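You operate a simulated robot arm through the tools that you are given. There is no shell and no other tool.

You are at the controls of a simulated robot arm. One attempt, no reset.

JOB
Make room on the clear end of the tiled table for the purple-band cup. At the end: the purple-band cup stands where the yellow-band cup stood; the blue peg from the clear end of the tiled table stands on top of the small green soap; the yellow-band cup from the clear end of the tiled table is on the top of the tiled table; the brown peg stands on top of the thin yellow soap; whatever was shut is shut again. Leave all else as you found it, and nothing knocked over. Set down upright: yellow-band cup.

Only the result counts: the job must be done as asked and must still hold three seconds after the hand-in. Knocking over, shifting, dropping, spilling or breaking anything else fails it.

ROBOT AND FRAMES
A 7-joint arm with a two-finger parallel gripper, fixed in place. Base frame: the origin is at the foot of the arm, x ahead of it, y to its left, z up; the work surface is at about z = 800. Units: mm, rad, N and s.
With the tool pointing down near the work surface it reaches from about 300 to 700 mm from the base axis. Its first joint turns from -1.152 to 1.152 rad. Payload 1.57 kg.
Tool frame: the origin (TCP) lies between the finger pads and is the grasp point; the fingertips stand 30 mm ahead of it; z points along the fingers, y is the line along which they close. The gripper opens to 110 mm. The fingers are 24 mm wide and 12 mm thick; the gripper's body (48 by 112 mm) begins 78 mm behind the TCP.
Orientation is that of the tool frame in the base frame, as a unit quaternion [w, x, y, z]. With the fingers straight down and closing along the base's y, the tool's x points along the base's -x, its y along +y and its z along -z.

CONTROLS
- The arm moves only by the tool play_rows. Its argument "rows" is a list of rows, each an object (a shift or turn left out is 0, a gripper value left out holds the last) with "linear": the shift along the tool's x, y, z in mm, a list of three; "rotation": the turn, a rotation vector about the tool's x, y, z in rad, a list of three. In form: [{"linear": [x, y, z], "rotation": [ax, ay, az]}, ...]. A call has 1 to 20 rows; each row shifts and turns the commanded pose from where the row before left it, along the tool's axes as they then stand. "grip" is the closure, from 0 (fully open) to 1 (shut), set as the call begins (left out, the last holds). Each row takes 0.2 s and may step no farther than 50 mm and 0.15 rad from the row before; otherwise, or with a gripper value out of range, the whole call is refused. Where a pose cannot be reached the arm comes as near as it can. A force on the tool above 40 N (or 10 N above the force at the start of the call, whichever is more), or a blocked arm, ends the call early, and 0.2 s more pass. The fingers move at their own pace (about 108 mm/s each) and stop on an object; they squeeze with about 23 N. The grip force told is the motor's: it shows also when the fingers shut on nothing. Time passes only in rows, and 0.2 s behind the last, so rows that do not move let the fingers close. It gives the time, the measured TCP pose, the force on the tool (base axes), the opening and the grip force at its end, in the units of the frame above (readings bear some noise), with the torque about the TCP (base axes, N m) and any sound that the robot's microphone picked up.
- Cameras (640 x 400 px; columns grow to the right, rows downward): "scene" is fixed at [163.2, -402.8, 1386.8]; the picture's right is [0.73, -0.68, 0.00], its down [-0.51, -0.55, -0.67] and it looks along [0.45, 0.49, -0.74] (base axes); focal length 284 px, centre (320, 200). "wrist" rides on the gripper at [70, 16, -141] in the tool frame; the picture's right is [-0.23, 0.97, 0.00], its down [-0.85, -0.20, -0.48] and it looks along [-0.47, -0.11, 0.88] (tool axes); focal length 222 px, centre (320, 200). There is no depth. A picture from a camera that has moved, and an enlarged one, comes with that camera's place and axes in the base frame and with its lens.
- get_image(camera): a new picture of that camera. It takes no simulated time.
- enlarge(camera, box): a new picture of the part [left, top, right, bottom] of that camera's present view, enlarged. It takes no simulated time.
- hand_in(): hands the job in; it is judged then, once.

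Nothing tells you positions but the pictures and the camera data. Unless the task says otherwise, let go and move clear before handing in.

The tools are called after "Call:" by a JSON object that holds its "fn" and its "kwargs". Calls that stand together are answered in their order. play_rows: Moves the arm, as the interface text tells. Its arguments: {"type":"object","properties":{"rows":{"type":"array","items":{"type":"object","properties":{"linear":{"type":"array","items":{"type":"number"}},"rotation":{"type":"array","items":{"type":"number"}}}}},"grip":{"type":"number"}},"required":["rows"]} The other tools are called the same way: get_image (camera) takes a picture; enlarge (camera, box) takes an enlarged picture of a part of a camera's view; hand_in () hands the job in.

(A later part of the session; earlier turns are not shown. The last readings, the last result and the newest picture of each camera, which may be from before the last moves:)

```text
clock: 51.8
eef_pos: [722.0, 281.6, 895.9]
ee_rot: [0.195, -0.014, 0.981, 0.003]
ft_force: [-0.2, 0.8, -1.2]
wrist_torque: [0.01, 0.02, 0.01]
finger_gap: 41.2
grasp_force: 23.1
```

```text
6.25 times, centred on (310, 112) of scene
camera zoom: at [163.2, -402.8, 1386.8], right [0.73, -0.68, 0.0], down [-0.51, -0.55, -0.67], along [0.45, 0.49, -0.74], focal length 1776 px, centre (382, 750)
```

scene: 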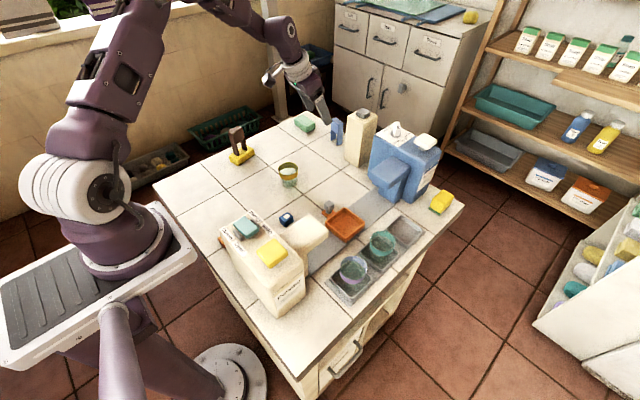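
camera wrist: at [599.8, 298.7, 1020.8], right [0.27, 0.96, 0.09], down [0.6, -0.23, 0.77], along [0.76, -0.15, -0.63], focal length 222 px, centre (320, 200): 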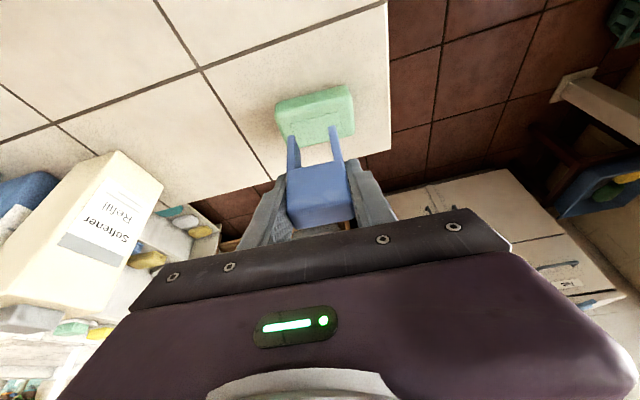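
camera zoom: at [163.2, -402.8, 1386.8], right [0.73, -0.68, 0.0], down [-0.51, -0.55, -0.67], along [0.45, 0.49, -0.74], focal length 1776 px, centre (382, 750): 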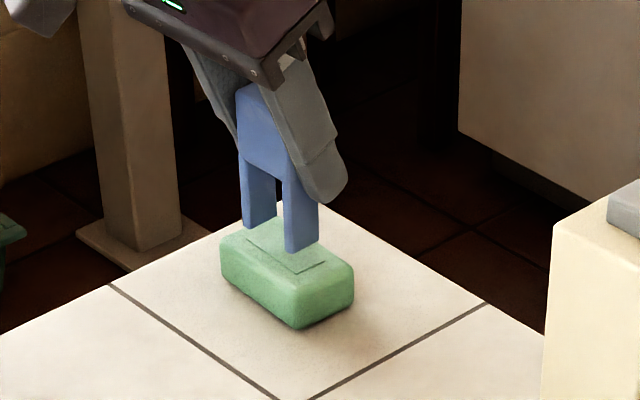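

That brought the peg to within about 2 mm of the label's centre, aligned within 5°. I'll lower it in small steps.

Call:
{"fn": "play_rows", "kwargs": {"rows": [{"linear": [0, -1.2, 0]}, {"linear": [1.15, 0, 2.77]}, {"linear": [1.15, 0, 2.77]}, {"linear": [0, 0, 0]}], "grip": 1}}

Call:
{"fn": "play_rows", "kwargs": {"rows": [{"linear": [0.57, 0, 1.39]}, {"linear": [0, 0, 0]}]}}

Call:
{"fn": "play_rows", "kwargs": {"rows": [{"linear": [0.38, 0, 0.92]}, {"linear": [0, 0, 0]}]}}

Call:
{"fn": "enlarge", "kwargs": {"camera": "scene", "box": [270, 80, 350, 144]}}

```text
clock: 52.8
eef_pos: [722.3, 277.5, 890.2]
ee_rot: [0.193, -0.011, 0.981, 0.003]
ft_force: [-0.5, -0.3, 0.5]
wrist_torque: [-0.04, 0.0, 0.04]
finger_gap: 41.3
grasp_force: 22.8
```

```text
clock: 53.4
eef_pos: [724.0, 279.2, 888.6]
ee_rot: [0.193, -0.011, 0.981, 0.002]
ft_force: [-0.9, 0.2, -0.5]
wrist_torque: [0.04, 0.01, -0.02]
finger_gap: 41.1
grasp_force: 23.1
```

```text
clock: 54.0
eef_pos: [724.1, 279.1, 888.0]
ee_rot: [0.194, -0.012, 0.981, 0.003]
ft_force: [-0.1, -0.8, 0.9]
wrist_torque: [-0.01, 0.0, 0.02]
finger_gap: 41.3
grasp_force: 22.7
```

```text
6.25 times, centred on (310, 112) of scene
camera zoom: at [163.2, -402.8, 1386.8], right [0.73, -0.68, 0.0], down [-0.51, -0.55, -0.67], along [0.45, 0.49, -0.74], focal length 1776 px, centre (382, 750)
```

zoom: 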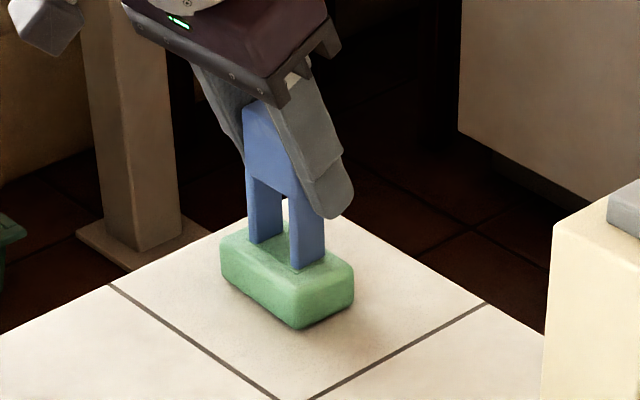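

Call:
{"fn": "play_rows", "kwargs": {"rows": [{"linear": [0.34, 0, 0.83]}, {"linear": [0, 0, 0]}], "grip": 1}}

Call:
{"fn": "play_rows", "kwargs": {"rows": [{"linear": [0.34, 0, 0.83]}, {"linear": [0, 0, 0]}]}}

```text
clock: 54.6
eef_pos: [724.4, 278.2, 885.6]
ee_rot: [0.196, -0.011, 0.981, 0.003]
ft_force: [0.3, 0.1, -0.5]
wrist_torque: [0.01, 0.03, 0.0]
finger_gap: 41.5
grasp_force: 22.8
```

```text
clock: 55.2
eef_pos: [723.7, 278.3, 885.5]
ee_rot: [0.196, -0.012, 0.981, 0.002]
ft_force: [1.2, 3.1, 14.9]
wrist_torque: [0.1, -0.01, -0.03]
finger_gap: 41.2
grasp_force: 22.7
```

The legs touched the soap (about 15 N). I'll ease off slightly, look, then release.

Call:
{"fn": "play_rows", "kwargs": {"rows": [{"linear": [-0.19, 0, -0.46]}, {"linear": [0, 0, 0]}], "grip": 1}}

Call:
{"fn": "enlarge", "kwargs": {"camera": "wrist", "box": [260, 90, 380, 240]}}

Call:
{"fn": "enlarge", "kwargs": {"camera": "scene", "box": [280, 90, 340, 138]}}

```text
clock: 55.8
eef_pos: [724.1, 279.0, 886.8]
ee_rot: [0.195, -0.011, 0.981, 0.002]
ft_force: [-1.2, 1.0, 11.7]
wrist_torque: [-0.02, 0.09, 0.03]
finger_gap: 41.2
grasp_force: 22.5
```

```text
2.67 times, centred on (320, 165) of wrist
camera zoom: at [605.9, 291.1, 990.4], right [0.19, 0.98, 0.09], down [0.61, -0.19, 0.77], along [0.77, -0.09, -0.63], focal length 592 px, centre (320, 293)
```

zoom: 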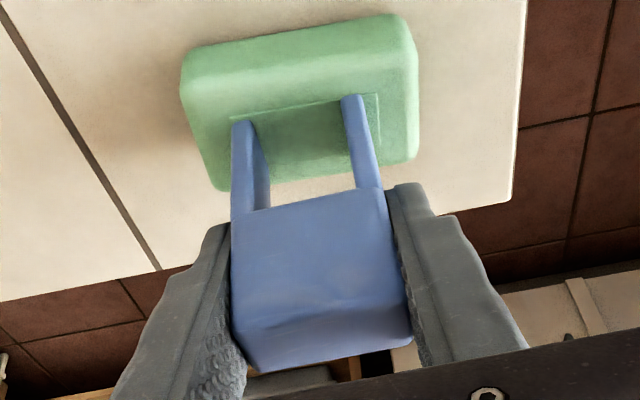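

```text
8.33 times, centred on (310, 114) of scene
camera zoom: at [162.9, -402.9, 1386.8], right [0.73, -0.68, 0.0], down [-0.51, -0.55, -0.67], along [0.45, 0.49, -0.74], focal length 2369 px, centre (403, 917)
```

zoom: 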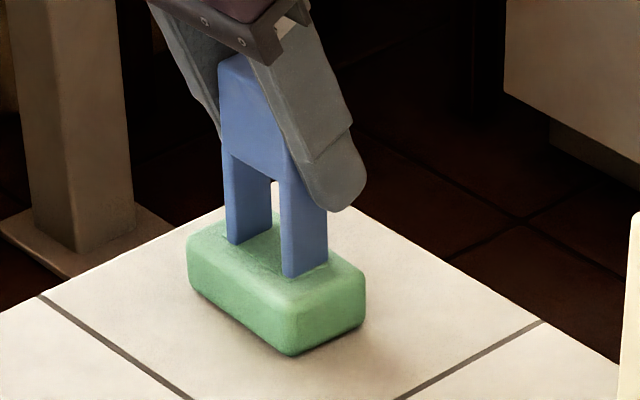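

The legs sit on the label. I'll release and check that the peg stays put before withdrawing.

Call:
{"fn": "play_rows", "kwargs": {"rows": [{"linear": [0, 0, 0]}, {"linear": [0, 0, 0]}, {"linear": [0, 0, 0]}], "grip": 0.3}}

Call:
{"fn": "enlarge", "kwargs": {"camera": "scene", "box": [280, 90, 340, 138]}}

Call:
{"fn": "enlarge", "kwargs": {"camera": "wrist", "box": [260, 90, 380, 240]}}

```text
clock: 56.6
eef_pos: [725.1, 278.3, 886.0]
ee_rot: [0.195, -0.011, 0.981, 0.003]
ft_force: [0.0, -0.1, 0.9]
wrist_torque: [-0.02, -0.02, -0.04]
finger_gap: 77.0
grasp_force: 0.1
```

```text
8.33 times, centred on (310, 114) of scene
camera zoom: at [163.2, -402.8, 1386.8], right [0.73, -0.68, 0.0], down [-0.51, -0.55, -0.67], along [0.45, 0.49, -0.74], focal length 2369 px, centre (403, 917)
```

zoom: 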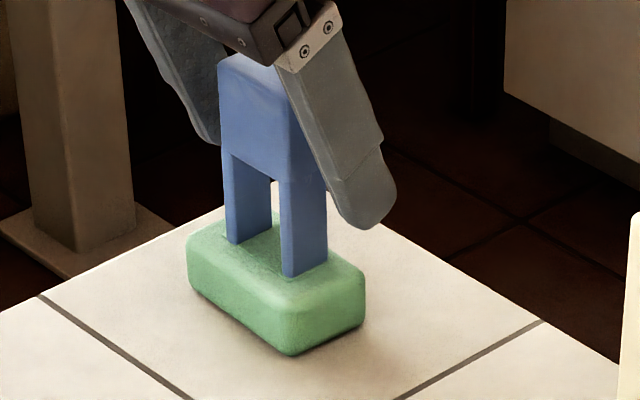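

```text
2.67 times, centred on (320, 165) of wrist
camera zoom: at [606.0, 291.3, 990.2], right [0.19, 0.98, 0.09], down [0.61, -0.19, 0.77], along [0.77, -0.09, -0.63], focal length 592 px, centre (320, 293)
```

zoom: 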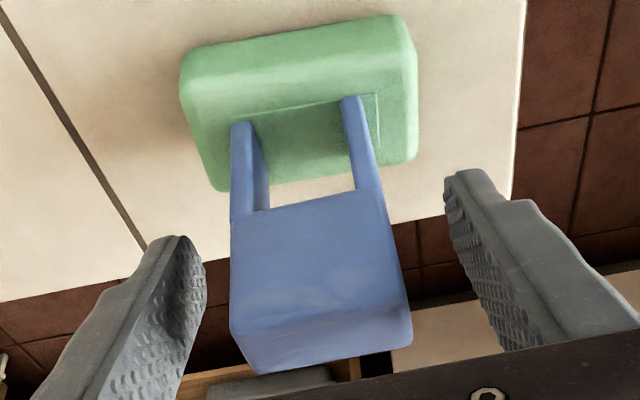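

The blue peg stands on the green soap. I'll withdraw along the tool axis, move back inward and straighten the tool.

Call:
{"fn": "play_rows", "kwargs": {"rows": [{"linear": [0, 0, -12]}, {"linear": [0, 0, -22]}, {"linear": [0, 0, -30]}, {"linear": [0, 0, -30]}, {"linear": [0, 0, -26]}, {"linear": [20.75, -29.1, -12.2]}, {"linear": [20.75, -29.1, -12.2]}, {"linear": [20.75, -29.1, -12.2]}, {"linear": [20.75, -29.1, -12.2]}, {"linear": [20.75, -29.1, -12.2]}, {"linear": [20.75, -29.1, -12.2]}, {"rotation": [0, 0.098, 0]}, {"rotation": [0, 0.098, 0]}, {"rotation": [0, 0.098, 0]}, {"rotation": [0, 0.097, 0]}, {"linear": [0, 0, 0]}], "grip": 0.3}}

Call:
{"fn": "get_image", "kwargs": {"camera": "scene"}}

Call:
{"fn": "get_image", "kwargs": {"camera": "wrist"}}

Call:
{"fn": "enlarge", "kwargs": {"camera": "scene", "box": [220, 90, 380, 190]}}

```text
clock: 60.0
eef_pos: [540.4, 100.5, 1019.2]
ee_rot: [-0.001, -0.012, 1.0, 0.0]
ft_force: [-0.3, -0.8, -0.3]
wrist_torque: [-0.03, 0.05, 0.01]
finger_gap: 76.8
grasp_force: 0.0
```

```text
taken
```

scene: 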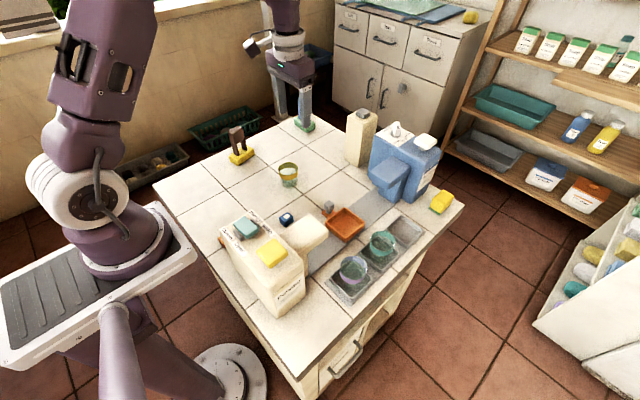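

```text
taken
camera wrist: at [471.4, 114.6, 1160.2], right [0.21, 0.98, 0.0], down [0.86, -0.18, 0.48], along [0.47, -0.1, -0.88], focal length 222 px, centre (320, 200)
```

wrist: 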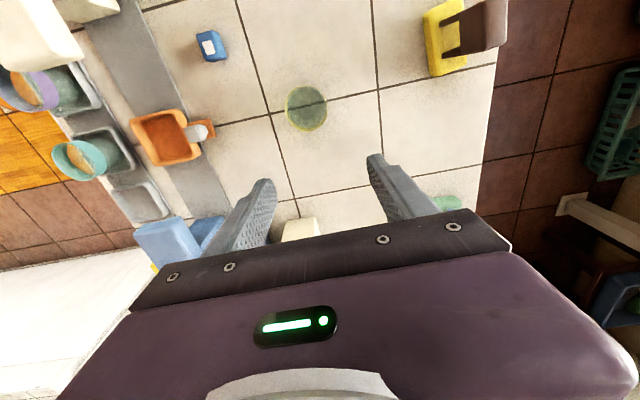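

```text
4.00 times, centred on (300, 140) of scene
camera zoom: at [163.2, -402.8, 1386.8], right [0.73, -0.68, 0.0], down [-0.51, -0.55, -0.67], along [0.45, 0.49, -0.74], focal length 1137 px, centre (400, 440)
```

zoom: 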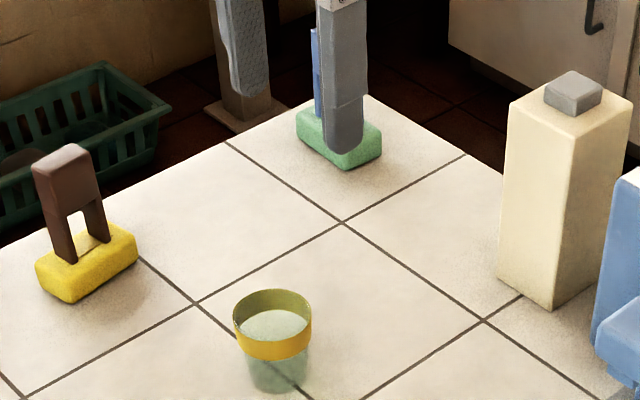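

Both pegs and the yellow cup stand as wanted. Next is the purple-band cup in its tray near (409, -239), beside the powder spout. I'll rise, turn the tool 90° so the fingers close along x, and move over for a look.

Call:
{"fn": "play_rows", "kwargs": {"rows": [{"linear": [0, 0, -20]}, {"linear": [0, 0, -21]}, {"rotation": [0, 0, 0.145]}, {"rotation": [0, 0, 0.145]}, {"rotation": [0, 0, 0.145]}, {"rotation": [0, 0, 0.145]}, {"rotation": [0, 0, 0.145]}, {"rotation": [0, 0, 0.145]}, {"rotation": [0, 0, 0.145]}, {"rotation": [0, 0, 0.145]}, {"rotation": [0, 0, 0.145]}, {"rotation": [0, 0, 0.145]}, {"rotation": [0, 0, 0.145]}, {"linear": [0, 0, 0]}], "grip": 0.3}}

Call:
{"fn": "get_image", "kwargs": {"camera": "wrist"}}

Call:
{"fn": "get_image", "kwargs": {"camera": "scene"}}

```text
clock: 63.0
eef_pos: [540.0, 100.7, 1058.4]
ee_rot: [0.0, 0.709, 0.705, 0.001]
ft_force: [-0.2, 0.3, 0.0]
wrist_torque: [0.0, 0.04, 0.02]
finger_gap: 77.0
grasp_force: 0.1
```

```text
taken
camera wrist: at [557.4, 170.3, 1199.5], right [0.97, -0.23, 0.0], down [-0.2, -0.85, 0.48], along [-0.11, -0.47, -0.88], focal length 222 px, centre (320, 200)
```

wrist: 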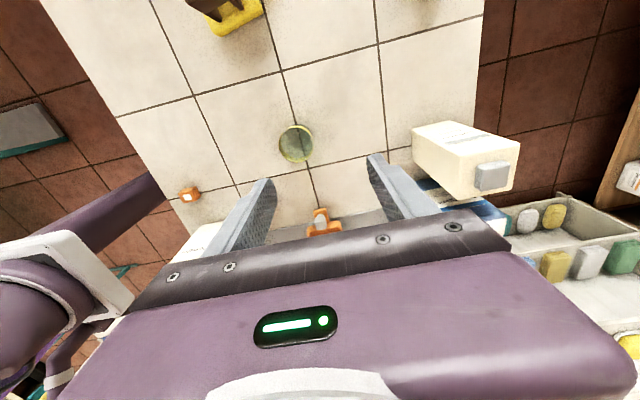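

```text
taken
```

scene: 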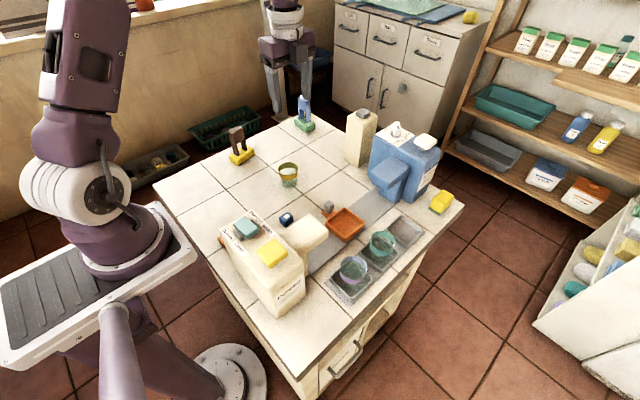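

Orientation is now -90°. I'll move over toward the purple cup at z about 1055.

Call:
{"fn": "play_rows", "kwargs": {"rows": [{"linear": [-22, -16, 0]}, {"linear": [-34, -25, 0]}, {"linear": [-36, -27, 0]}, {"linear": [-36, -27, 0]}, {"linear": [-36, -20, 0]}, {"linear": [-38, -8, 2]}, {"linear": [-38, -5, 3]}, {"linear": [-30, -3, 3]}, {"linear": [0, 0, 0]}, {"linear": [0, 0, 0]}], "grip": 0.3}}

Call:
{"fn": "get_image", "kwargs": {"camera": "wrist"}}

Call:
{"fn": "get_image", "kwargs": {"camera": "scene"}}

```text
clock: 65.2
eef_pos: [406.9, -170.4, 1050.5]
ee_rot: [0.0, 0.708, 0.706, 0.0]
ft_force: [0.3, 0.2, -0.9]
wrist_torque: [0.02, 0.02, 0.03]
finger_gap: 77.1
grasp_force: 0.0
```

```text
taken
camera wrist: at [425.1, -101.3, 1191.5], right [0.97, -0.23, 0.0], down [-0.2, -0.85, 0.48], along [-0.11, -0.47, -0.88], focal length 222 px, centre (320, 200)
```

wrist: 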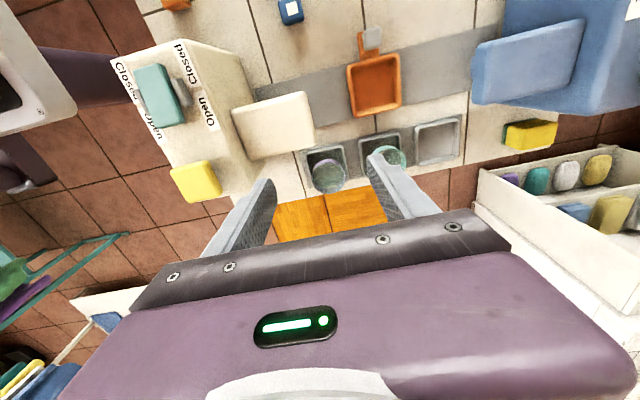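

```text
taken
```

scene: 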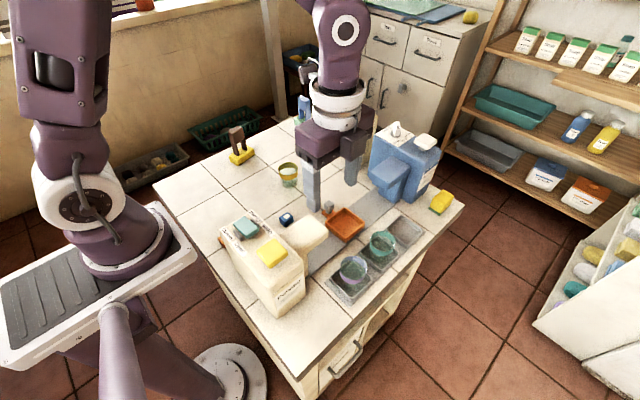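

Call:
{"fn": "enlarge", "kwargs": {"camera": "wrist", "box": [270, 120, 420, 220]}}

Call:
{"fn": "enlarge", "kwargs": {"camera": "wrist", "box": [110, 20, 350, 180]}}

```text
4.00 times, centred on (345, 170) of wrist
camera zoom: at [425.1, -101.3, 1191.5], right [0.97, -0.23, 0.0], down [-0.2, -0.85, 0.48], along [-0.11, -0.47, -0.88], focal length 888 px, centre (220, 320)
```

zoom: 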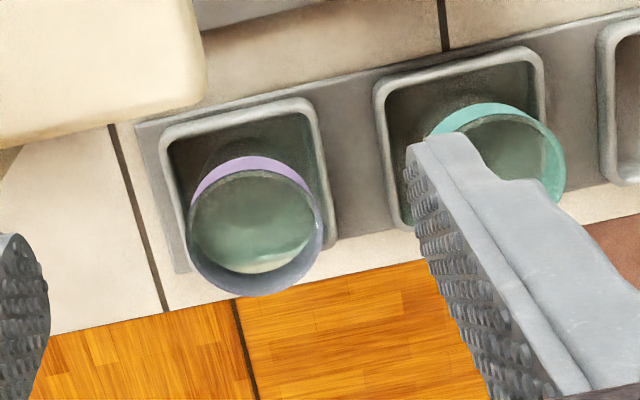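

```text
2.50 times, centred on (230, 100) of wrist
camera zoom: at [425.1, -101.3, 1191.5], right [0.97, -0.23, 0.0], down [-0.2, -0.85, 0.48], along [-0.11, -0.47, -0.88], focal length 555 px, centre (545, 450)
```

zoom: 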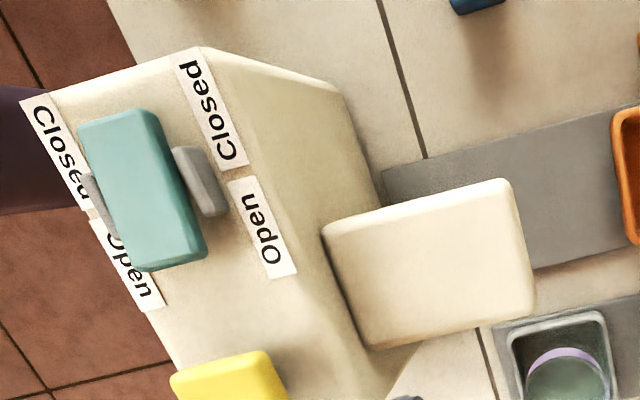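

The purple cup's rim is about 55 mm across at roughly (406, -241), z about 863. It stands in a tray with low walls, so the fingertips must stay above about z 822. I'll centre above it and come down partway.

Call:
{"fn": "play_rows", "kwargs": {"rows": [{"linear": [-25, -1, 0]}, {"linear": [-25, -1, 0]}, {"linear": [-20, -1, 0]}, {"linear": [0, 0, 25]}, {"linear": [0, 0, 35]}, {"linear": [0, 0, 30]}, {"linear": [0, 0, 20]}, {"linear": [0, 0, 0]}, {"linear": [0, 0, 0]}], "grip": 0.27}}

Call:
{"fn": "get_image", "kwargs": {"camera": "wrist"}}

Call:
{"fn": "enlarge", "kwargs": {"camera": "wrist", "box": [240, 110, 400, 220]}}

Call:
{"fn": "get_image", "kwargs": {"camera": "scene"}}

```text
clock: 67.2
eef_pos: [406.8, -238.8, 942.1]
ee_rot: [-0.001, 0.708, 0.706, -0.001]
ft_force: [0.6, 0.1, 0.4]
wrist_torque: [-0.01, 0.05, -0.01]
finger_gap: 80.3
grasp_force: 0.0
```

```text
taken
camera wrist: at [424.4, -170.4, 1083.6], right [0.97, -0.23, 0.0], down [-0.2, -0.85, 0.48], along [-0.11, -0.47, -0.88], focal length 222 px, centre (320, 200)
```

wrist: 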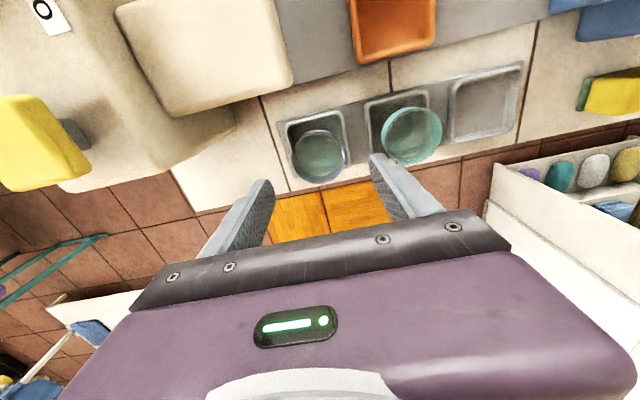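

```text
3.64 times, centred on (320, 165) of wrist
camera zoom: at [424.4, -170.4, 1083.6], right [0.97, -0.23, 0.0], down [-0.2, -0.85, 0.48], along [-0.11, -0.47, -0.88], focal length 808 px, centre (320, 327)
```

zoom: 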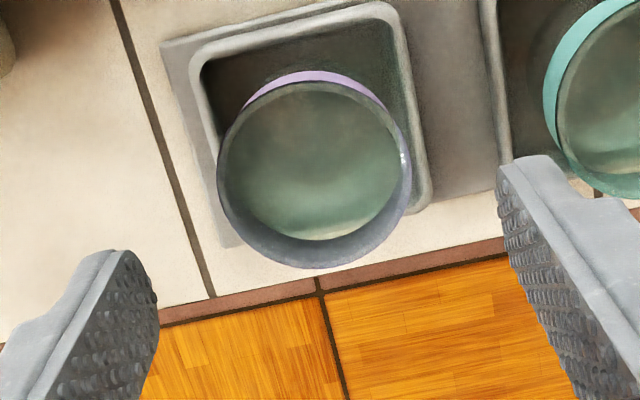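

```text
taken
```

scene: 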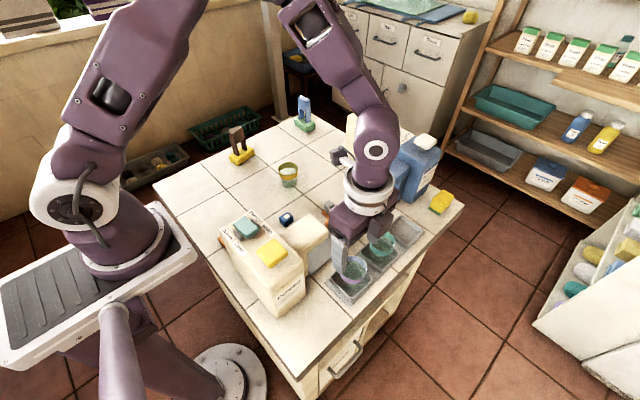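

The cup is centred to within about 2.5 mm. I'll correct that and descend to just above the gripping height.

Call:
{"fn": "play_rows", "kwargs": {"rows": [{"linear": [-0.8, -2.5, 0]}, {"linear": [0, 0, 20]}, {"linear": [0, 0, 25]}, {"linear": [0, 0, 20]}, {"linear": [0, 0, 13]}, {"linear": [0, 0, 0]}, {"linear": [0, 0, 0]}], "grip": 0.27}}

Call:
{"fn": "enlarge", "kwargs": {"camera": "wrist", "box": [230, 100, 410, 240]}}

Call:
{"fn": "enlarge", "kwargs": {"camera": "scene", "box": [310, 210, 430, 310]}}

```text
clock: 68.8
eef_pos: [401.0, -240.2, 864.4]
ee_rot: [-0.001, 0.708, 0.706, -0.001]
ft_force: [1.3, -1.1, 0.3]
wrist_torque: [0.04, 0.02, -0.04]
finger_gap: 80.3
grasp_force: 0.0
```

```text
2.86 times, centred on (320, 170) of wrist
camera zoom: at [418.1, -171.2, 1006.0], right [0.97, -0.23, 0.0], down [-0.2, -0.85, 0.48], along [-0.11, -0.47, -0.88], focal length 635 px, centre (320, 286)
```

zoom: 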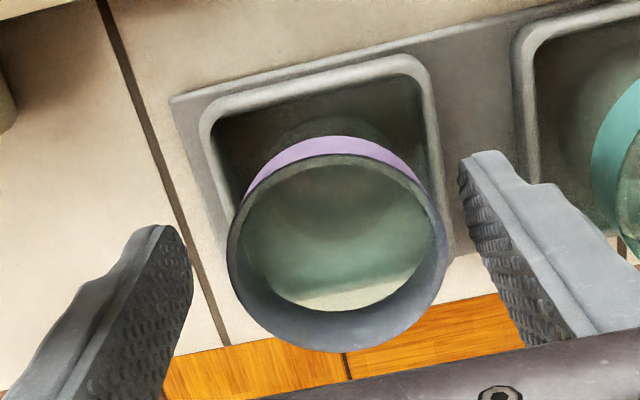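

```text
4.00 times, centred on (370, 260) of scene
camera zoom: at [163.2, -402.8, 1386.8], right [0.73, -0.68, 0.0], down [-0.51, -0.55, -0.67], along [0.45, 0.49, -0.74], focal length 1137 px, centre (120, -40)
```

zoom: 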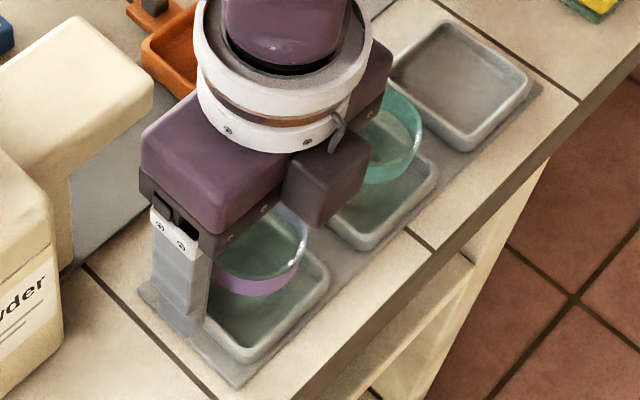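

The hand drifted about 4 mm in x. I'll correct it, go down to z about 857 and recheck.

Call:
{"fn": "play_rows", "kwargs": {"rows": [{"linear": [0.3, 4, 0]}, {"linear": [0, 0, 4]}, {"linear": [0, 0, 4]}, {"linear": [0, 0, 0]}, {"linear": [0, 0, 0]}], "grip": 0.27}}

Call:
{"fn": "enlarge", "kwargs": {"camera": "wrist", "box": [230, 100, 410, 240]}}

Call:
{"fn": "enlarge", "kwargs": {"camera": "scene", "box": [320, 240, 400, 310]}}

```text
clock: 70.0
eef_pos: [406.2, -240.1, 856.6]
ee_rot: [0.0, 0.708, 0.706, 0.0]
ft_force: [0.1, -0.9, -0.2]
wrist_torque: [-0.01, 0.02, -0.01]
finger_gap: 80.6
grasp_force: 0.0
```

```text
2.86 times, centred on (320, 170) of wrist
camera zoom: at [423.4, -170.6, 997.5], right [0.97, -0.23, 0.0], down [-0.2, -0.85, 0.48], along [-0.11, -0.47, -0.88], focal length 635 px, centre (320, 286)
```

zoom: 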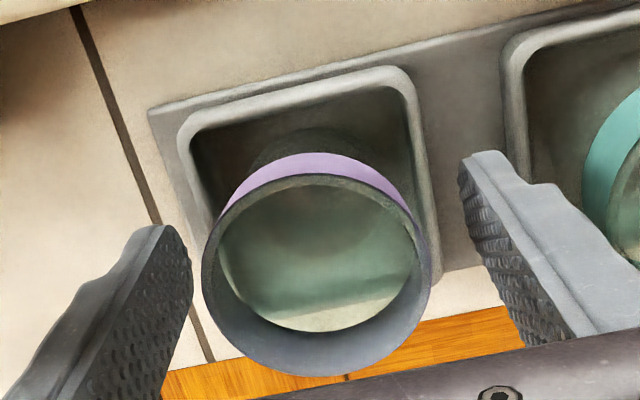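

```text
5.71 times, centred on (360, 275) of scene
camera zoom: at [163.2, -402.8, 1386.8], right [0.73, -0.68, 0.0], down [-0.51, -0.55, -0.67], along [0.45, 0.49, -0.74], focal length 1624 px, centre (91, -229)
```

zoom: 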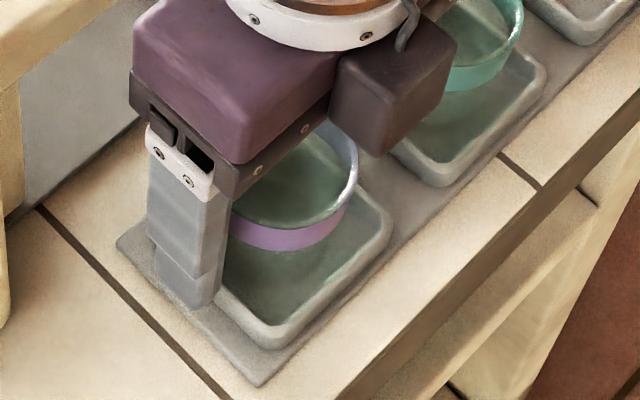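

The cup is centred and the fingertips are about 8 mm above the tray wall, which I measure at z 818. I'll nudge 1 mm in x and close.

Call:
{"fn": "play_rows", "kwargs": {"rows": [{"linear": [0, -1.2, 0]}, {"linear": [0, 0, 0]}], "grip": 0.27}}

Call:
{"fn": "play_rows", "kwargs": {"rows": [{"linear": [0, 0, 0]}, {"linear": [0, 0, 0]}, {"linear": [0, 0, 0]}], "grip": 1}}

Call:
{"fn": "enlarge", "kwargs": {"camera": "wrist", "box": [230, 100, 410, 240]}}

Call:
{"fn": "enlarge", "kwargs": {"camera": "scene", "box": [320, 240, 400, 310]}}

```text
clock: 70.6
eef_pos: [403.8, -239.0, 855.8]
ee_rot: [0.0, 0.708, 0.706, 0.0]
ft_force: [1.1, -0.4, -0.9]
wrist_torque: [0.02, -0.02, -0.02]
finger_gap: 80.2
grasp_force: 0.0
```

```text
clock: 71.4
eef_pos: [404.6, -238.8, 856.4]
ee_rot: [0.0, 0.707, 0.707, 0.0]
ft_force: [0.0, 0.2, 1.7]
wrist_torque: [-0.02, 0.02, -0.02]
finger_gap: 52.6
grasp_force: 22.4
```

```text
2.86 times, centred on (320, 170) of wrist
camera zoom: at [422.1, -170.5, 997.1], right [0.97, -0.23, 0.0], down [-0.2, -0.85, 0.48], along [-0.11, -0.47, -0.88], focal length 635 px, centre (320, 286)
```

zoom: 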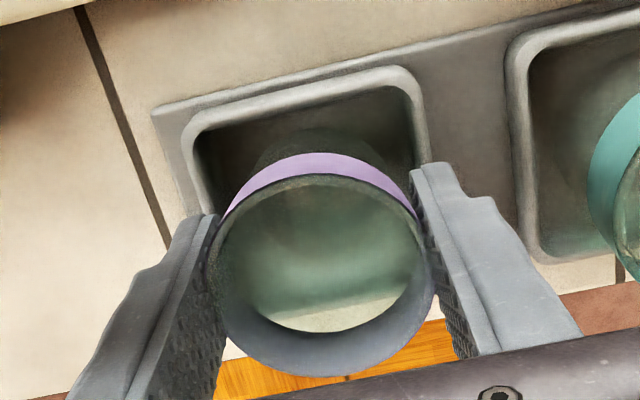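

```text
5.71 times, centred on (360, 275) of scene
camera zoom: at [163.2, -402.8, 1386.8], right [0.73, -0.68, 0.0], down [-0.51, -0.55, -0.67], along [0.45, 0.49, -0.74], focal length 1624 px, centre (91, -229)
```

zoom: 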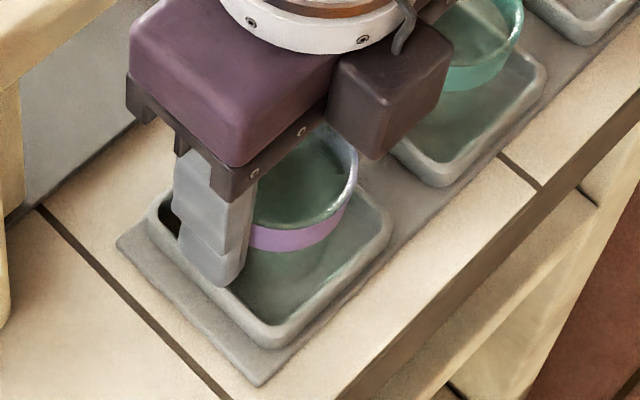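

The purple cup is gripped (gap 52.6 mm). I'll lift slowly and check that the tray stays behind.

Call:
{"fn": "play_rows", "kwargs": {"rows": [{"linear": [0, 0, -1]}, {"linear": [0, 0, -2.5]}, {"linear": [0, 0, -4]}, {"linear": [0, 0, -6]}, {"linear": [0, 0, -6]}, {"linear": [0, 0, -4]}, {"linear": [0, 0, -1.5]}, {"linear": [0, 0, 0]}], "grip": 1}}

Call:
{"fn": "enlarge", "kwargs": {"camera": "scene", "box": [310, 230, 410, 310]}}

Call:
{"fn": "enlarge", "kwargs": {"camera": "wrist", "box": [230, 100, 410, 240]}}

```text
clock: 73.2
eef_pos: [405.3, -239.0, 879.0]
ee_rot: [0.0, 0.708, 0.706, -0.001]
ft_force: [-0.3, 0.0, -1.1]
wrist_torque: [0.01, 0.05, 0.01]
finger_gap: 52.8
grasp_force: 22.5
```

```text
5.00 times, centred on (360, 270) of scene
camera zoom: at [163.2, -402.8, 1386.8], right [0.73, -0.68, 0.0], down [-0.51, -0.55, -0.67], along [0.45, 0.49, -0.74], focal length 1421 px, centre (120, -150)
```

zoom: 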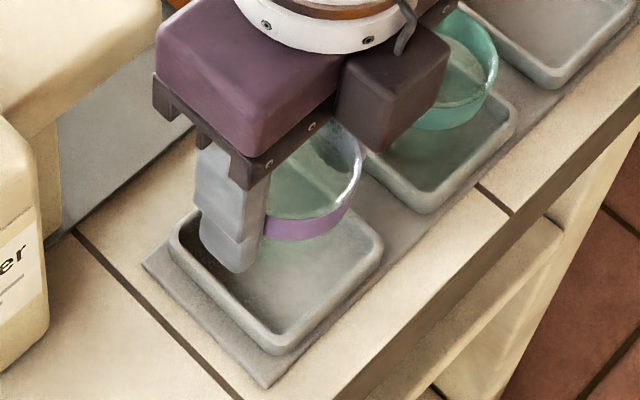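

```text
2.86 times, centred on (320, 170) of wrist
camera zoom: at [422.7, -170.4, 1021.8], right [0.97, -0.23, 0.0], down [-0.2, -0.85, 0.48], along [-0.11, -0.47, -0.88], focal length 635 px, centre (320, 286)
```

zoom: 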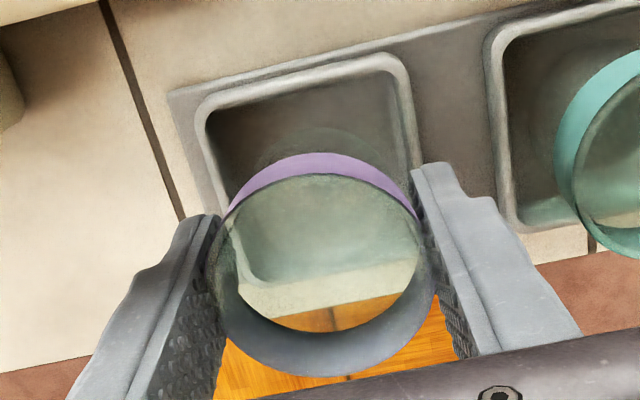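

The cup is up and the tray stayed. I'll continue lifting to about z 985.

Call:
{"fn": "play_rows", "kwargs": {"rows": [{"linear": [0, 0, -4]}, {"linear": [0, 0, -8]}, {"linear": [0, 0, -12]}, {"linear": [0, 0, -14]}, {"linear": [0, 0, -14]}, {"linear": [0, 0, -14]}, {"linear": [0, 0, -14]}, {"linear": [0, 0, -12]}, {"linear": [0, 0, -8]}, {"linear": [0, 0, -4]}, {"linear": [0, 0, 0]}], "grip": 1}}

Call:
{"fn": "get_image", "kwargs": {"camera": "scene"}}

Call:
{"fn": "get_image", "kwargs": {"camera": "wrist"}}

```text
clock: 75.6
eef_pos: [404.6, -239.3, 984.2]
ee_rot: [-0.001, 0.708, 0.706, 0.0]
ft_force: [0.0, 0.3, -0.4]
wrist_torque: [0.02, -0.01, 0.0]
finger_gap: 52.6
grasp_force: 22.9
```

```text
taken
```

scene: 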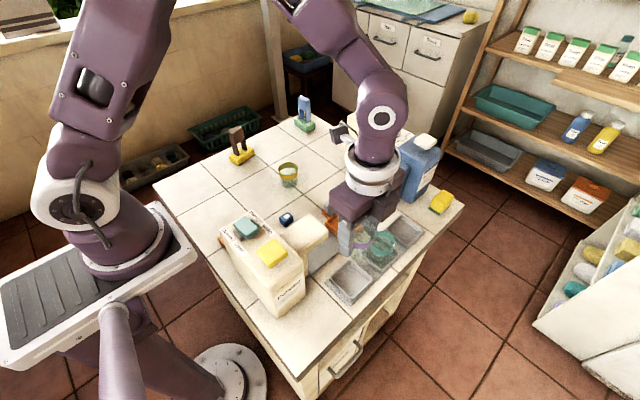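

```text
taken
camera wrist: at [422.7, -170.6, 1126.4], right [0.97, -0.23, 0.0], down [-0.2, -0.85, 0.48], along [-0.11, -0.47, -0.88], focal length 222 px, centre (320, 200)
```

wrist: 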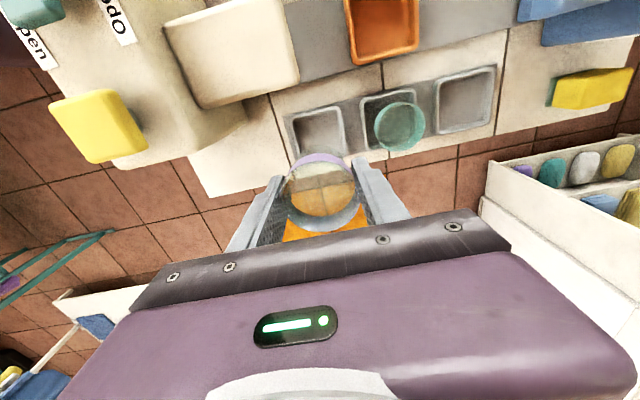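

I'll carry the cup slowly around the spout and over the orange tray toward the middle of the table.

Call:
{"fn": "play_rows", "kwargs": {"rows": [{"linear": [5, 1.5, 0]}, {"linear": [9, 2.7, 0]}, {"linear": [13, 3.9, 0]}, {"linear": [14, 4.2, 0]}, {"linear": [14, 4.2, 0]}, {"linear": [14, 4.2, 0]}, {"linear": [14, 4.2, 0]}, {"linear": [14, 4.2, 0]}, {"linear": [13, 3.9, 0]}, {"linear": [12.9, 7.1, 0]}, {"linear": [12.9, 7.1, 0]}, {"linear": [12.9, 7.1, 0]}, {"linear": [12.9, 7.1, 0]}, {"linear": [12.9, 7.1, 0]}, {"linear": [11, 6, 0]}, {"linear": [8, 4.5, 0]}, {"linear": [4.5, 2.5, 0]}, {"linear": [2, 1.5, 0]}, {"linear": [0, 0, 0]}], "grip": 1}}

Call:
{"fn": "get_image", "kwargs": {"camera": "scene"}}

Call:
{"fn": "get_image", "kwargs": {"camera": "wrist"}}

```text
clock: 79.6
eef_pos: [488.6, -39.5, 984.3]
ee_rot: [0.0, 0.708, 0.707, -0.001]
ft_force: [0.7, -1.2, -0.7]
wrist_torque: [0.0, 0.01, 0.0]
finger_gap: 52.6
grasp_force: 23.1
```

```text
taken
```

scene: 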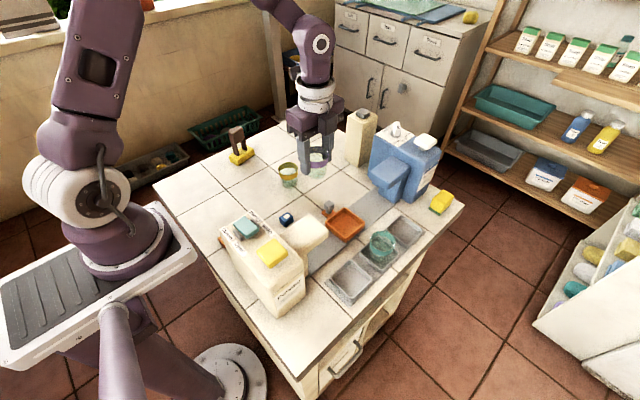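

```text
taken
camera wrist: at [505.9, 30.2, 1125.3], right [0.97, -0.23, 0.0], down [-0.2, -0.85, 0.48], along [-0.11, -0.47, -0.88], focal length 222 px, centre (320, 200)
```

wrist: 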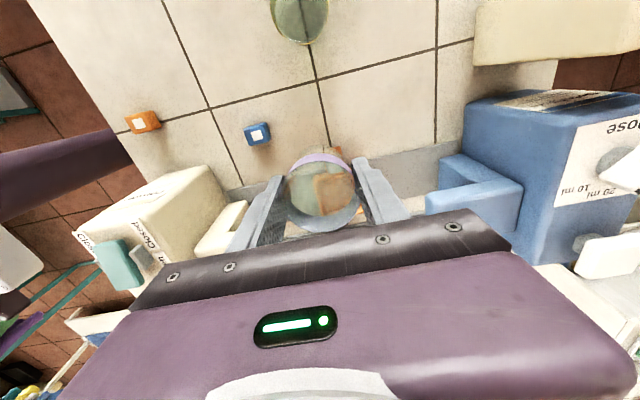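

I'll rotate the hand back to the 0 orientation, gently and in place, since I know that orientation reaches the target.

Call:
{"fn": "play_rows", "kwargs": {"rows": [{"rotation": [0, 0, -0.05]}, {"rotation": [0, 0, -0.08]}, {"rotation": [0, 0, -0.1]}, {"rotation": [0, 0, -0.11]}, {"rotation": [0, 0, -0.11]}, {"rotation": [0, 0, -0.11]}, {"rotation": [0, 0, -0.11]}, {"rotation": [0, 0, -0.11]}, {"rotation": [0, 0, -0.11]}, {"rotation": [0, 0, -0.11]}, {"rotation": [0, 0, -0.11]}, {"rotation": [0, 0, -0.11]}, {"rotation": [0, 0, -0.11]}, {"rotation": [0, 0, -0.1]}, {"rotation": [0, 0, -0.08]}, {"rotation": [0, 0, -0.06]}, {"linear": [0, 0, 0]}], "grip": 1}}

Call:
{"fn": "get_image", "kwargs": {"camera": "wrist"}}

```text
clock: 83.2
eef_pos: [489.2, -40.9, 982.9]
ee_rot: [0.0, 0.002, 1.0, -0.001]
ft_force: [0.6, 0.0, -0.8]
wrist_torque: [-0.04, -0.01, 0.0]
finger_gap: 52.6
grasp_force: 23.1
```

```text
taken
camera wrist: at [420.0, -24.7, 1124.4], right [0.23, 0.97, 0.0], down [0.85, -0.2, 0.48], along [0.47, -0.11, -0.88], focal length 222 px, centre (320, 200)
```

wrist: 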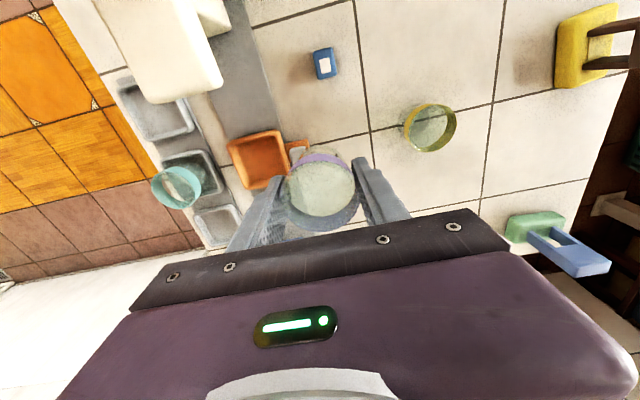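

Call:
{"fn": "play_rows", "kwargs": {"rows": [{"linear": [-3.2, 3.8, 0]}, {"linear": [-5.8, 6.9, 0]}, {"linear": [-8.4, 9.95, 0]}, {"linear": [-9.66, 11.48, 0]}, {"linear": [-9.66, 11.48, 0]}, {"linear": [-9.66, 11.48, 0]}, {"linear": [-9.66, 11.48, 0]}, {"linear": [-9.66, 11.48, 0]}, {"linear": [-9.66, 11.48, 0]}, {"linear": [-9.66, 11.48, 0]}, {"linear": [-9.66, 11.48, 0]}, {"linear": [-8.4, 9.95, 0]}, {"linear": [-4.4, 5.2, 0]}, {"linear": [-2.6, 3.1, 0]}, {"linear": [0, 0, 0]}], "grip": 1}}

Call:
{"fn": "get_image", "kwargs": {"camera": "wrist"}}

Call:
{"fn": "get_image", "kwargs": {"camera": "scene"}}

```text
clock: 86.4
eef_pos: [599.1, 88.8, 983.2]
ee_rot: [-0.001, 0.001, 1.0, 0.0]
ft_force: [-0.2, 0.2, 0.2]
wrist_torque: [0.01, 0.02, -0.04]
finger_gap: 52.8
grasp_force: 23.5
```

```text
taken
camera wrist: at [530.0, 105.6, 1124.1], right [0.23, 0.97, 0.0], down [0.85, -0.2, 0.48], along [0.46, -0.11, -0.88], focal length 222 px, centre (320, 200)
```

wrist: 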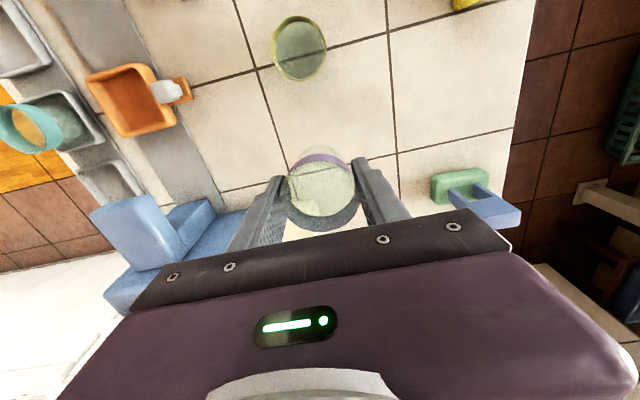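

```text
taken
```

scene: 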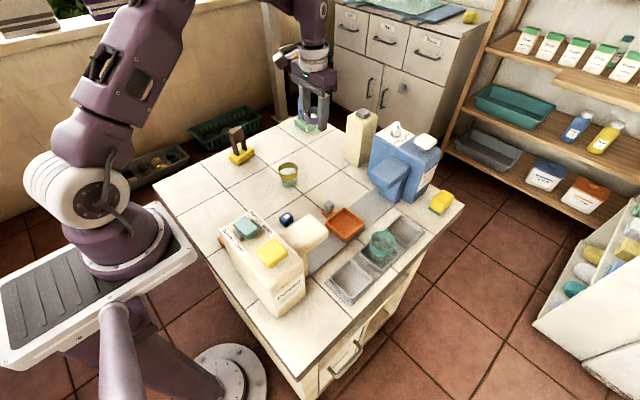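

I'm at (600, 90). I'll go on to the yellow cup's old spot at (641.6, 179) and then begin lowering.

Call:
{"fn": "play_rows", "kwargs": {"rows": [{"linear": [-2.1, 4.5, 0]}, {"linear": [-3.8, 8.2, 0]}, {"linear": [-5.5, 11.8, 0]}, {"linear": [-5.9, 12.7, 0]}, {"linear": [-5.9, 12.7, 0]}, {"linear": [-5.9, 12.7, 0]}, {"linear": [-5.5, 11.8, 0]}, {"linear": [-3.8, 8.2, 0]}, {"linear": [-2.1, 4.5, 0]}, {"linear": [-1.1, 2.3, 0]}, {"linear": [0, 0, 0]}, {"linear": [0, 0, 6]}, {"linear": [0, 0, 10]}, {"linear": [0, 0, 13]}, {"linear": [0, 0, 13]}, {"linear": [0, 0, 13]}, {"linear": [0, 0, 13]}, {"linear": [0, 0, 10]}, {"linear": [0, 0, 5]}, {"linear": [0, 0, 0]}], "grip": 1}}

Call:
{"fn": "get_image", "kwargs": {"camera": "wrist"}}

Call:
{"fn": "enlarge", "kwargs": {"camera": "scene", "box": [260, 90, 360, 160]}}

```text
clock: 90.6
eef_pos: [640.0, 179.0, 903.2]
ee_rot: [-0.001, 0.001, 1.0, 0.0]
ft_force: [0.4, -0.6, -0.3]
wrist_torque: [0.02, 0.02, 0.02]
finger_gap: 52.8
grasp_force: 23.1
```

```text
taken
camera wrist: at [571.8, 195.0, 1043.8], right [0.23, 0.97, 0.0], down [0.85, -0.2, 0.48], along [0.46, -0.11, -0.88], focal length 222 px, centre (320, 200)
```

wrist: 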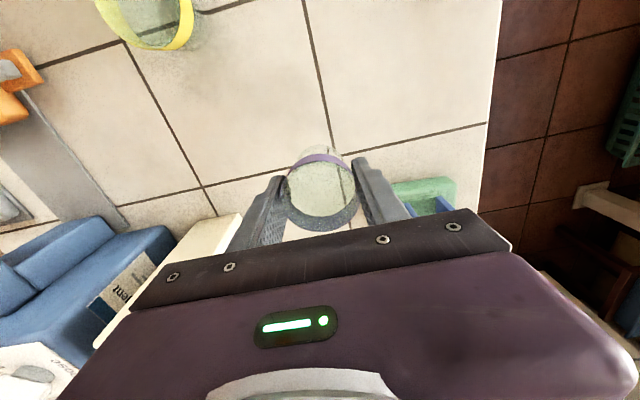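

```text
5.71 times, centred on (310, 125) of scene
camera zoom: at [163.2, -402.8, 1386.8], right [0.73, -0.68, 0.0], down [-0.51, -0.55, -0.67], along [0.45, 0.49, -0.74], focal length 1624 px, centre (377, 629)
```

zoom: 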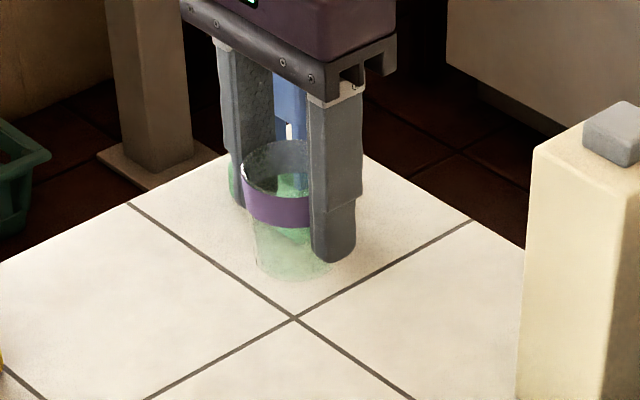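

The cup is right over the target at (641.8, 179.0). I'll lower it, slowing near the table.

Call:
{"fn": "play_rows", "kwargs": {"rows": [{"linear": [0, 0, 5]}, {"linear": [0, 0, 9]}, {"linear": [0, 0, 11]}, {"linear": [0, 0, 9]}, {"linear": [0, 0, 6]}, {"linear": [0, 0, 3]}, {"linear": [0, 0, 0]}], "grip": 1}}

Call:
{"fn": "get_image", "kwargs": {"camera": "wrist"}}

Call:
{"fn": "enlarge", "kwargs": {"camera": "scene", "box": [270, 100, 350, 160]}}

```text
clock: 92.2
eef_pos: [640.5, 177.9, 858.1]
ee_rot: [-0.001, 0.002, 1.0, 0.0]
ft_force: [0.9, 0.6, -0.3]
wrist_torque: [-0.01, 0.01, 0.0]
finger_gap: 52.6
grasp_force: 22.9
```

```text
taken
camera wrist: at [572.7, 195.2, 999.4], right [0.23, 0.97, 0.0], down [0.85, -0.2, 0.48], along [0.46, -0.11, -0.88], focal length 222 px, centre (320, 200)
```

wrist: 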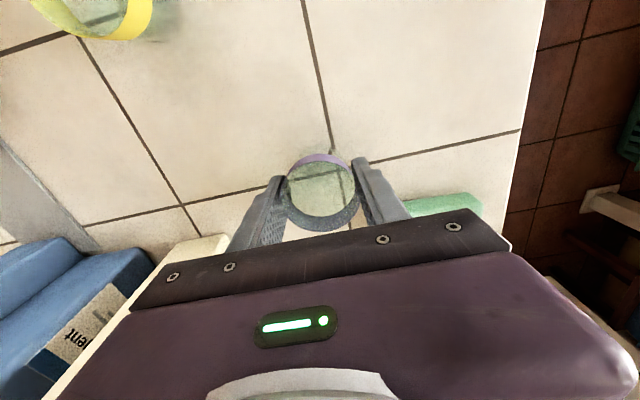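

```text
6.67 times, centred on (310, 130) of scene
camera zoom: at [163.2, -402.8, 1386.8], right [0.73, -0.68, 0.0], down [-0.51, -0.55, -0.67], along [0.45, 0.49, -0.74], focal length 1895 px, centre (387, 667)
```

zoom: 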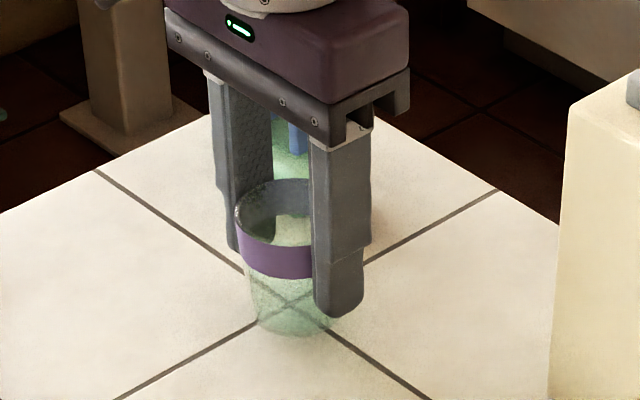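

Call:
{"fn": "play_rows", "kwargs": {"rows": [{"linear": [0.8, 0, 0]}, {"linear": [0, 0, 3]}, {"linear": [0, 0, 2]}, {"linear": [0, 0, 0]}], "grip": 1}}

Call:
{"fn": "play_rows", "kwargs": {"rows": [{"linear": [0, 0, 1.2]}, {"linear": [0, 0, 0]}]}}

Call:
{"fn": "play_rows", "kwargs": {"rows": [{"linear": [0, 0, 1.0]}, {"linear": [0, 0, 0]}]}}

Call:
{"fn": "play_rows", "kwargs": {"rows": [{"linear": [0, 0, 0.8]}, {"linear": [0, 0, 0]}]}}

```text
clock: 93.2
eef_pos: [639.9, 181.0, 852.1]
ee_rot: [0.0, 0.002, 1.0, 0.0]
ft_force: [-0.2, 0.6, -0.1]
wrist_torque: [-0.03, -0.02, -0.01]
finger_gap: 52.8
grasp_force: 22.6
```

```text
clock: 93.8
eef_pos: [639.7, 179.5, 852.1]
ee_rot: [-0.001, 0.002, 1.0, 0.0]
ft_force: [-0.3, 0.2, -0.5]
wrist_torque: [0.0, 0.01, 0.0]
finger_gap: 52.5
grasp_force: 21.8
```

```text
clock: 94.4
eef_pos: [640.0, 180.7, 850.7]
ee_rot: [0.001, 0.003, 1.0, 0.0]
ft_force: [0.6, -0.2, -1.3]
wrist_torque: [0.01, -0.02, 0.0]
finger_gap: 52.5
grasp_force: 22.9
```

```text
clock: 95.0
eef_pos: [640.9, 180.5, 850.1]
ee_rot: [-0.001, 0.001, 1.0, 0.0]
ft_force: [0.2, -0.4, 0.0]
wrist_torque: [-0.02, 0.01, 0.01]
finger_gap: 52.7
grasp_force: 22.9
```

No contact yet at z about 850. I'll keep lowering in 0.8 mm steps.

Call:
{"fn": "play_rows", "kwargs": {"rows": [{"linear": [0, 0, 0.8]}, {"linear": [0, 0, 0]}], "grip": 1}}

Call:
{"fn": "play_rows", "kwargs": {"rows": [{"linear": [0, 0, 0.8]}, {"linear": [0, 0, 0]}]}}

Call:
{"fn": "enlarge", "kwargs": {"camera": "scene", "box": [270, 100, 350, 160]}}

```text
clock: 95.6
eef_pos: [641.0, 179.9, 849.7]
ee_rot: [-0.001, 0.002, 1.0, 0.0]
ft_force: [0.1, -0.9, -0.2]
wrist_torque: [0.0, 0.0, -0.01]
finger_gap: 52.8
grasp_force: 23.1
```

```text
clock: 96.2
eef_pos: [641.5, 180.0, 848.3]
ee_rot: [-0.001, 0.002, 1.0, 0.0]
ft_force: [-0.3, -0.4, 2.6]
wrist_torque: [-0.02, -0.01, 0.0]
finger_gap: 52.7
grasp_force: 23.2
```

```text
6.67 times, centred on (310, 130) of scene
camera zoom: at [163.1, -402.8, 1386.8], right [0.73, -0.68, 0.0], down [-0.51, -0.55, -0.67], along [0.45, 0.49, -0.74], focal length 1895 px, centre (387, 667)
```

zoom: 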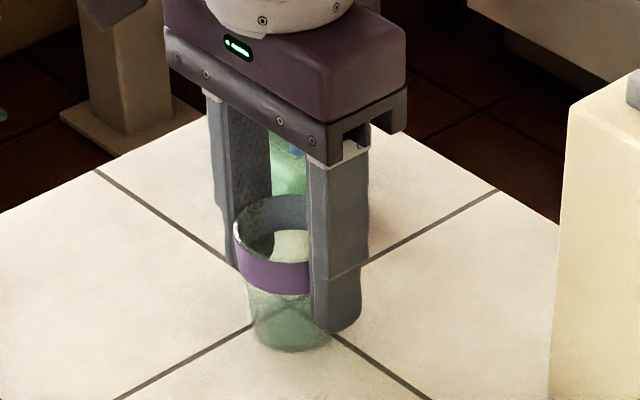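

It touches lightly (2.6 N). One more half millimetre, then release.

Call:
{"fn": "play_rows", "kwargs": {"rows": [{"linear": [0, 0, 0.4]}, {"linear": [0, 0, 0]}], "grip": 1}}

Call:
{"fn": "play_rows", "kwargs": {"rows": [{"linear": [0, 0, 0]}, {"linear": [0, 0, 0]}, {"linear": [0, 0, 0]}], "grip": 0.25}}

Call:
{"fn": "enlarge", "kwargs": {"camera": "scene", "box": [270, 100, 350, 160]}}

Call:
{"fn": "get_image", "kwargs": {"camera": "wrist"}}

```text
clock: 96.8
eef_pos: [641.3, 179.3, 849.0]
ee_rot: [0.0, 0.002, 1.0, 0.0]
ft_force: [-2.2, -0.3, 9.4]
wrist_torque: [-0.03, 0.11, 0.0]
finger_gap: 52.6
grasp_force: 22.9
```

```text
clock: 97.6
eef_pos: [640.8, 180.0, 847.9]
ee_rot: [0.0, 0.002, 1.0, -0.001]
ft_force: [0.1, 1.0, 1.1]
wrist_torque: [0.0, 0.04, 0.01]
finger_gap: 82.4
grasp_force: 0.0
```

```text
6.67 times, centred on (310, 130) of scene
camera zoom: at [163.2, -402.8, 1386.8], right [0.73, -0.68, 0.0], down [-0.51, -0.55, -0.67], along [0.45, 0.49, -0.74], focal length 1895 px, centre (387, 667)
```

zoom: 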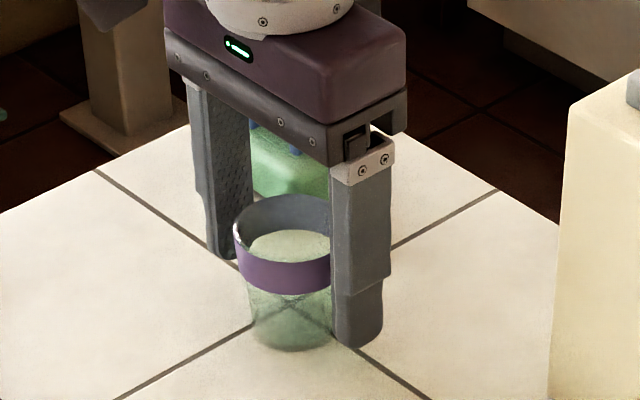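

```text
taken
camera wrist: at [572.1, 196.2, 989.5], right [0.23, 0.97, 0.0], down [0.85, -0.2, 0.48], along [0.46, -0.11, -0.88], focal length 222 px, centre (320, 200)
```

wrist: 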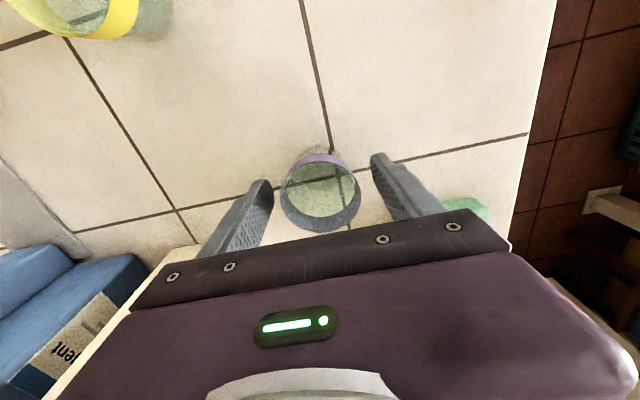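

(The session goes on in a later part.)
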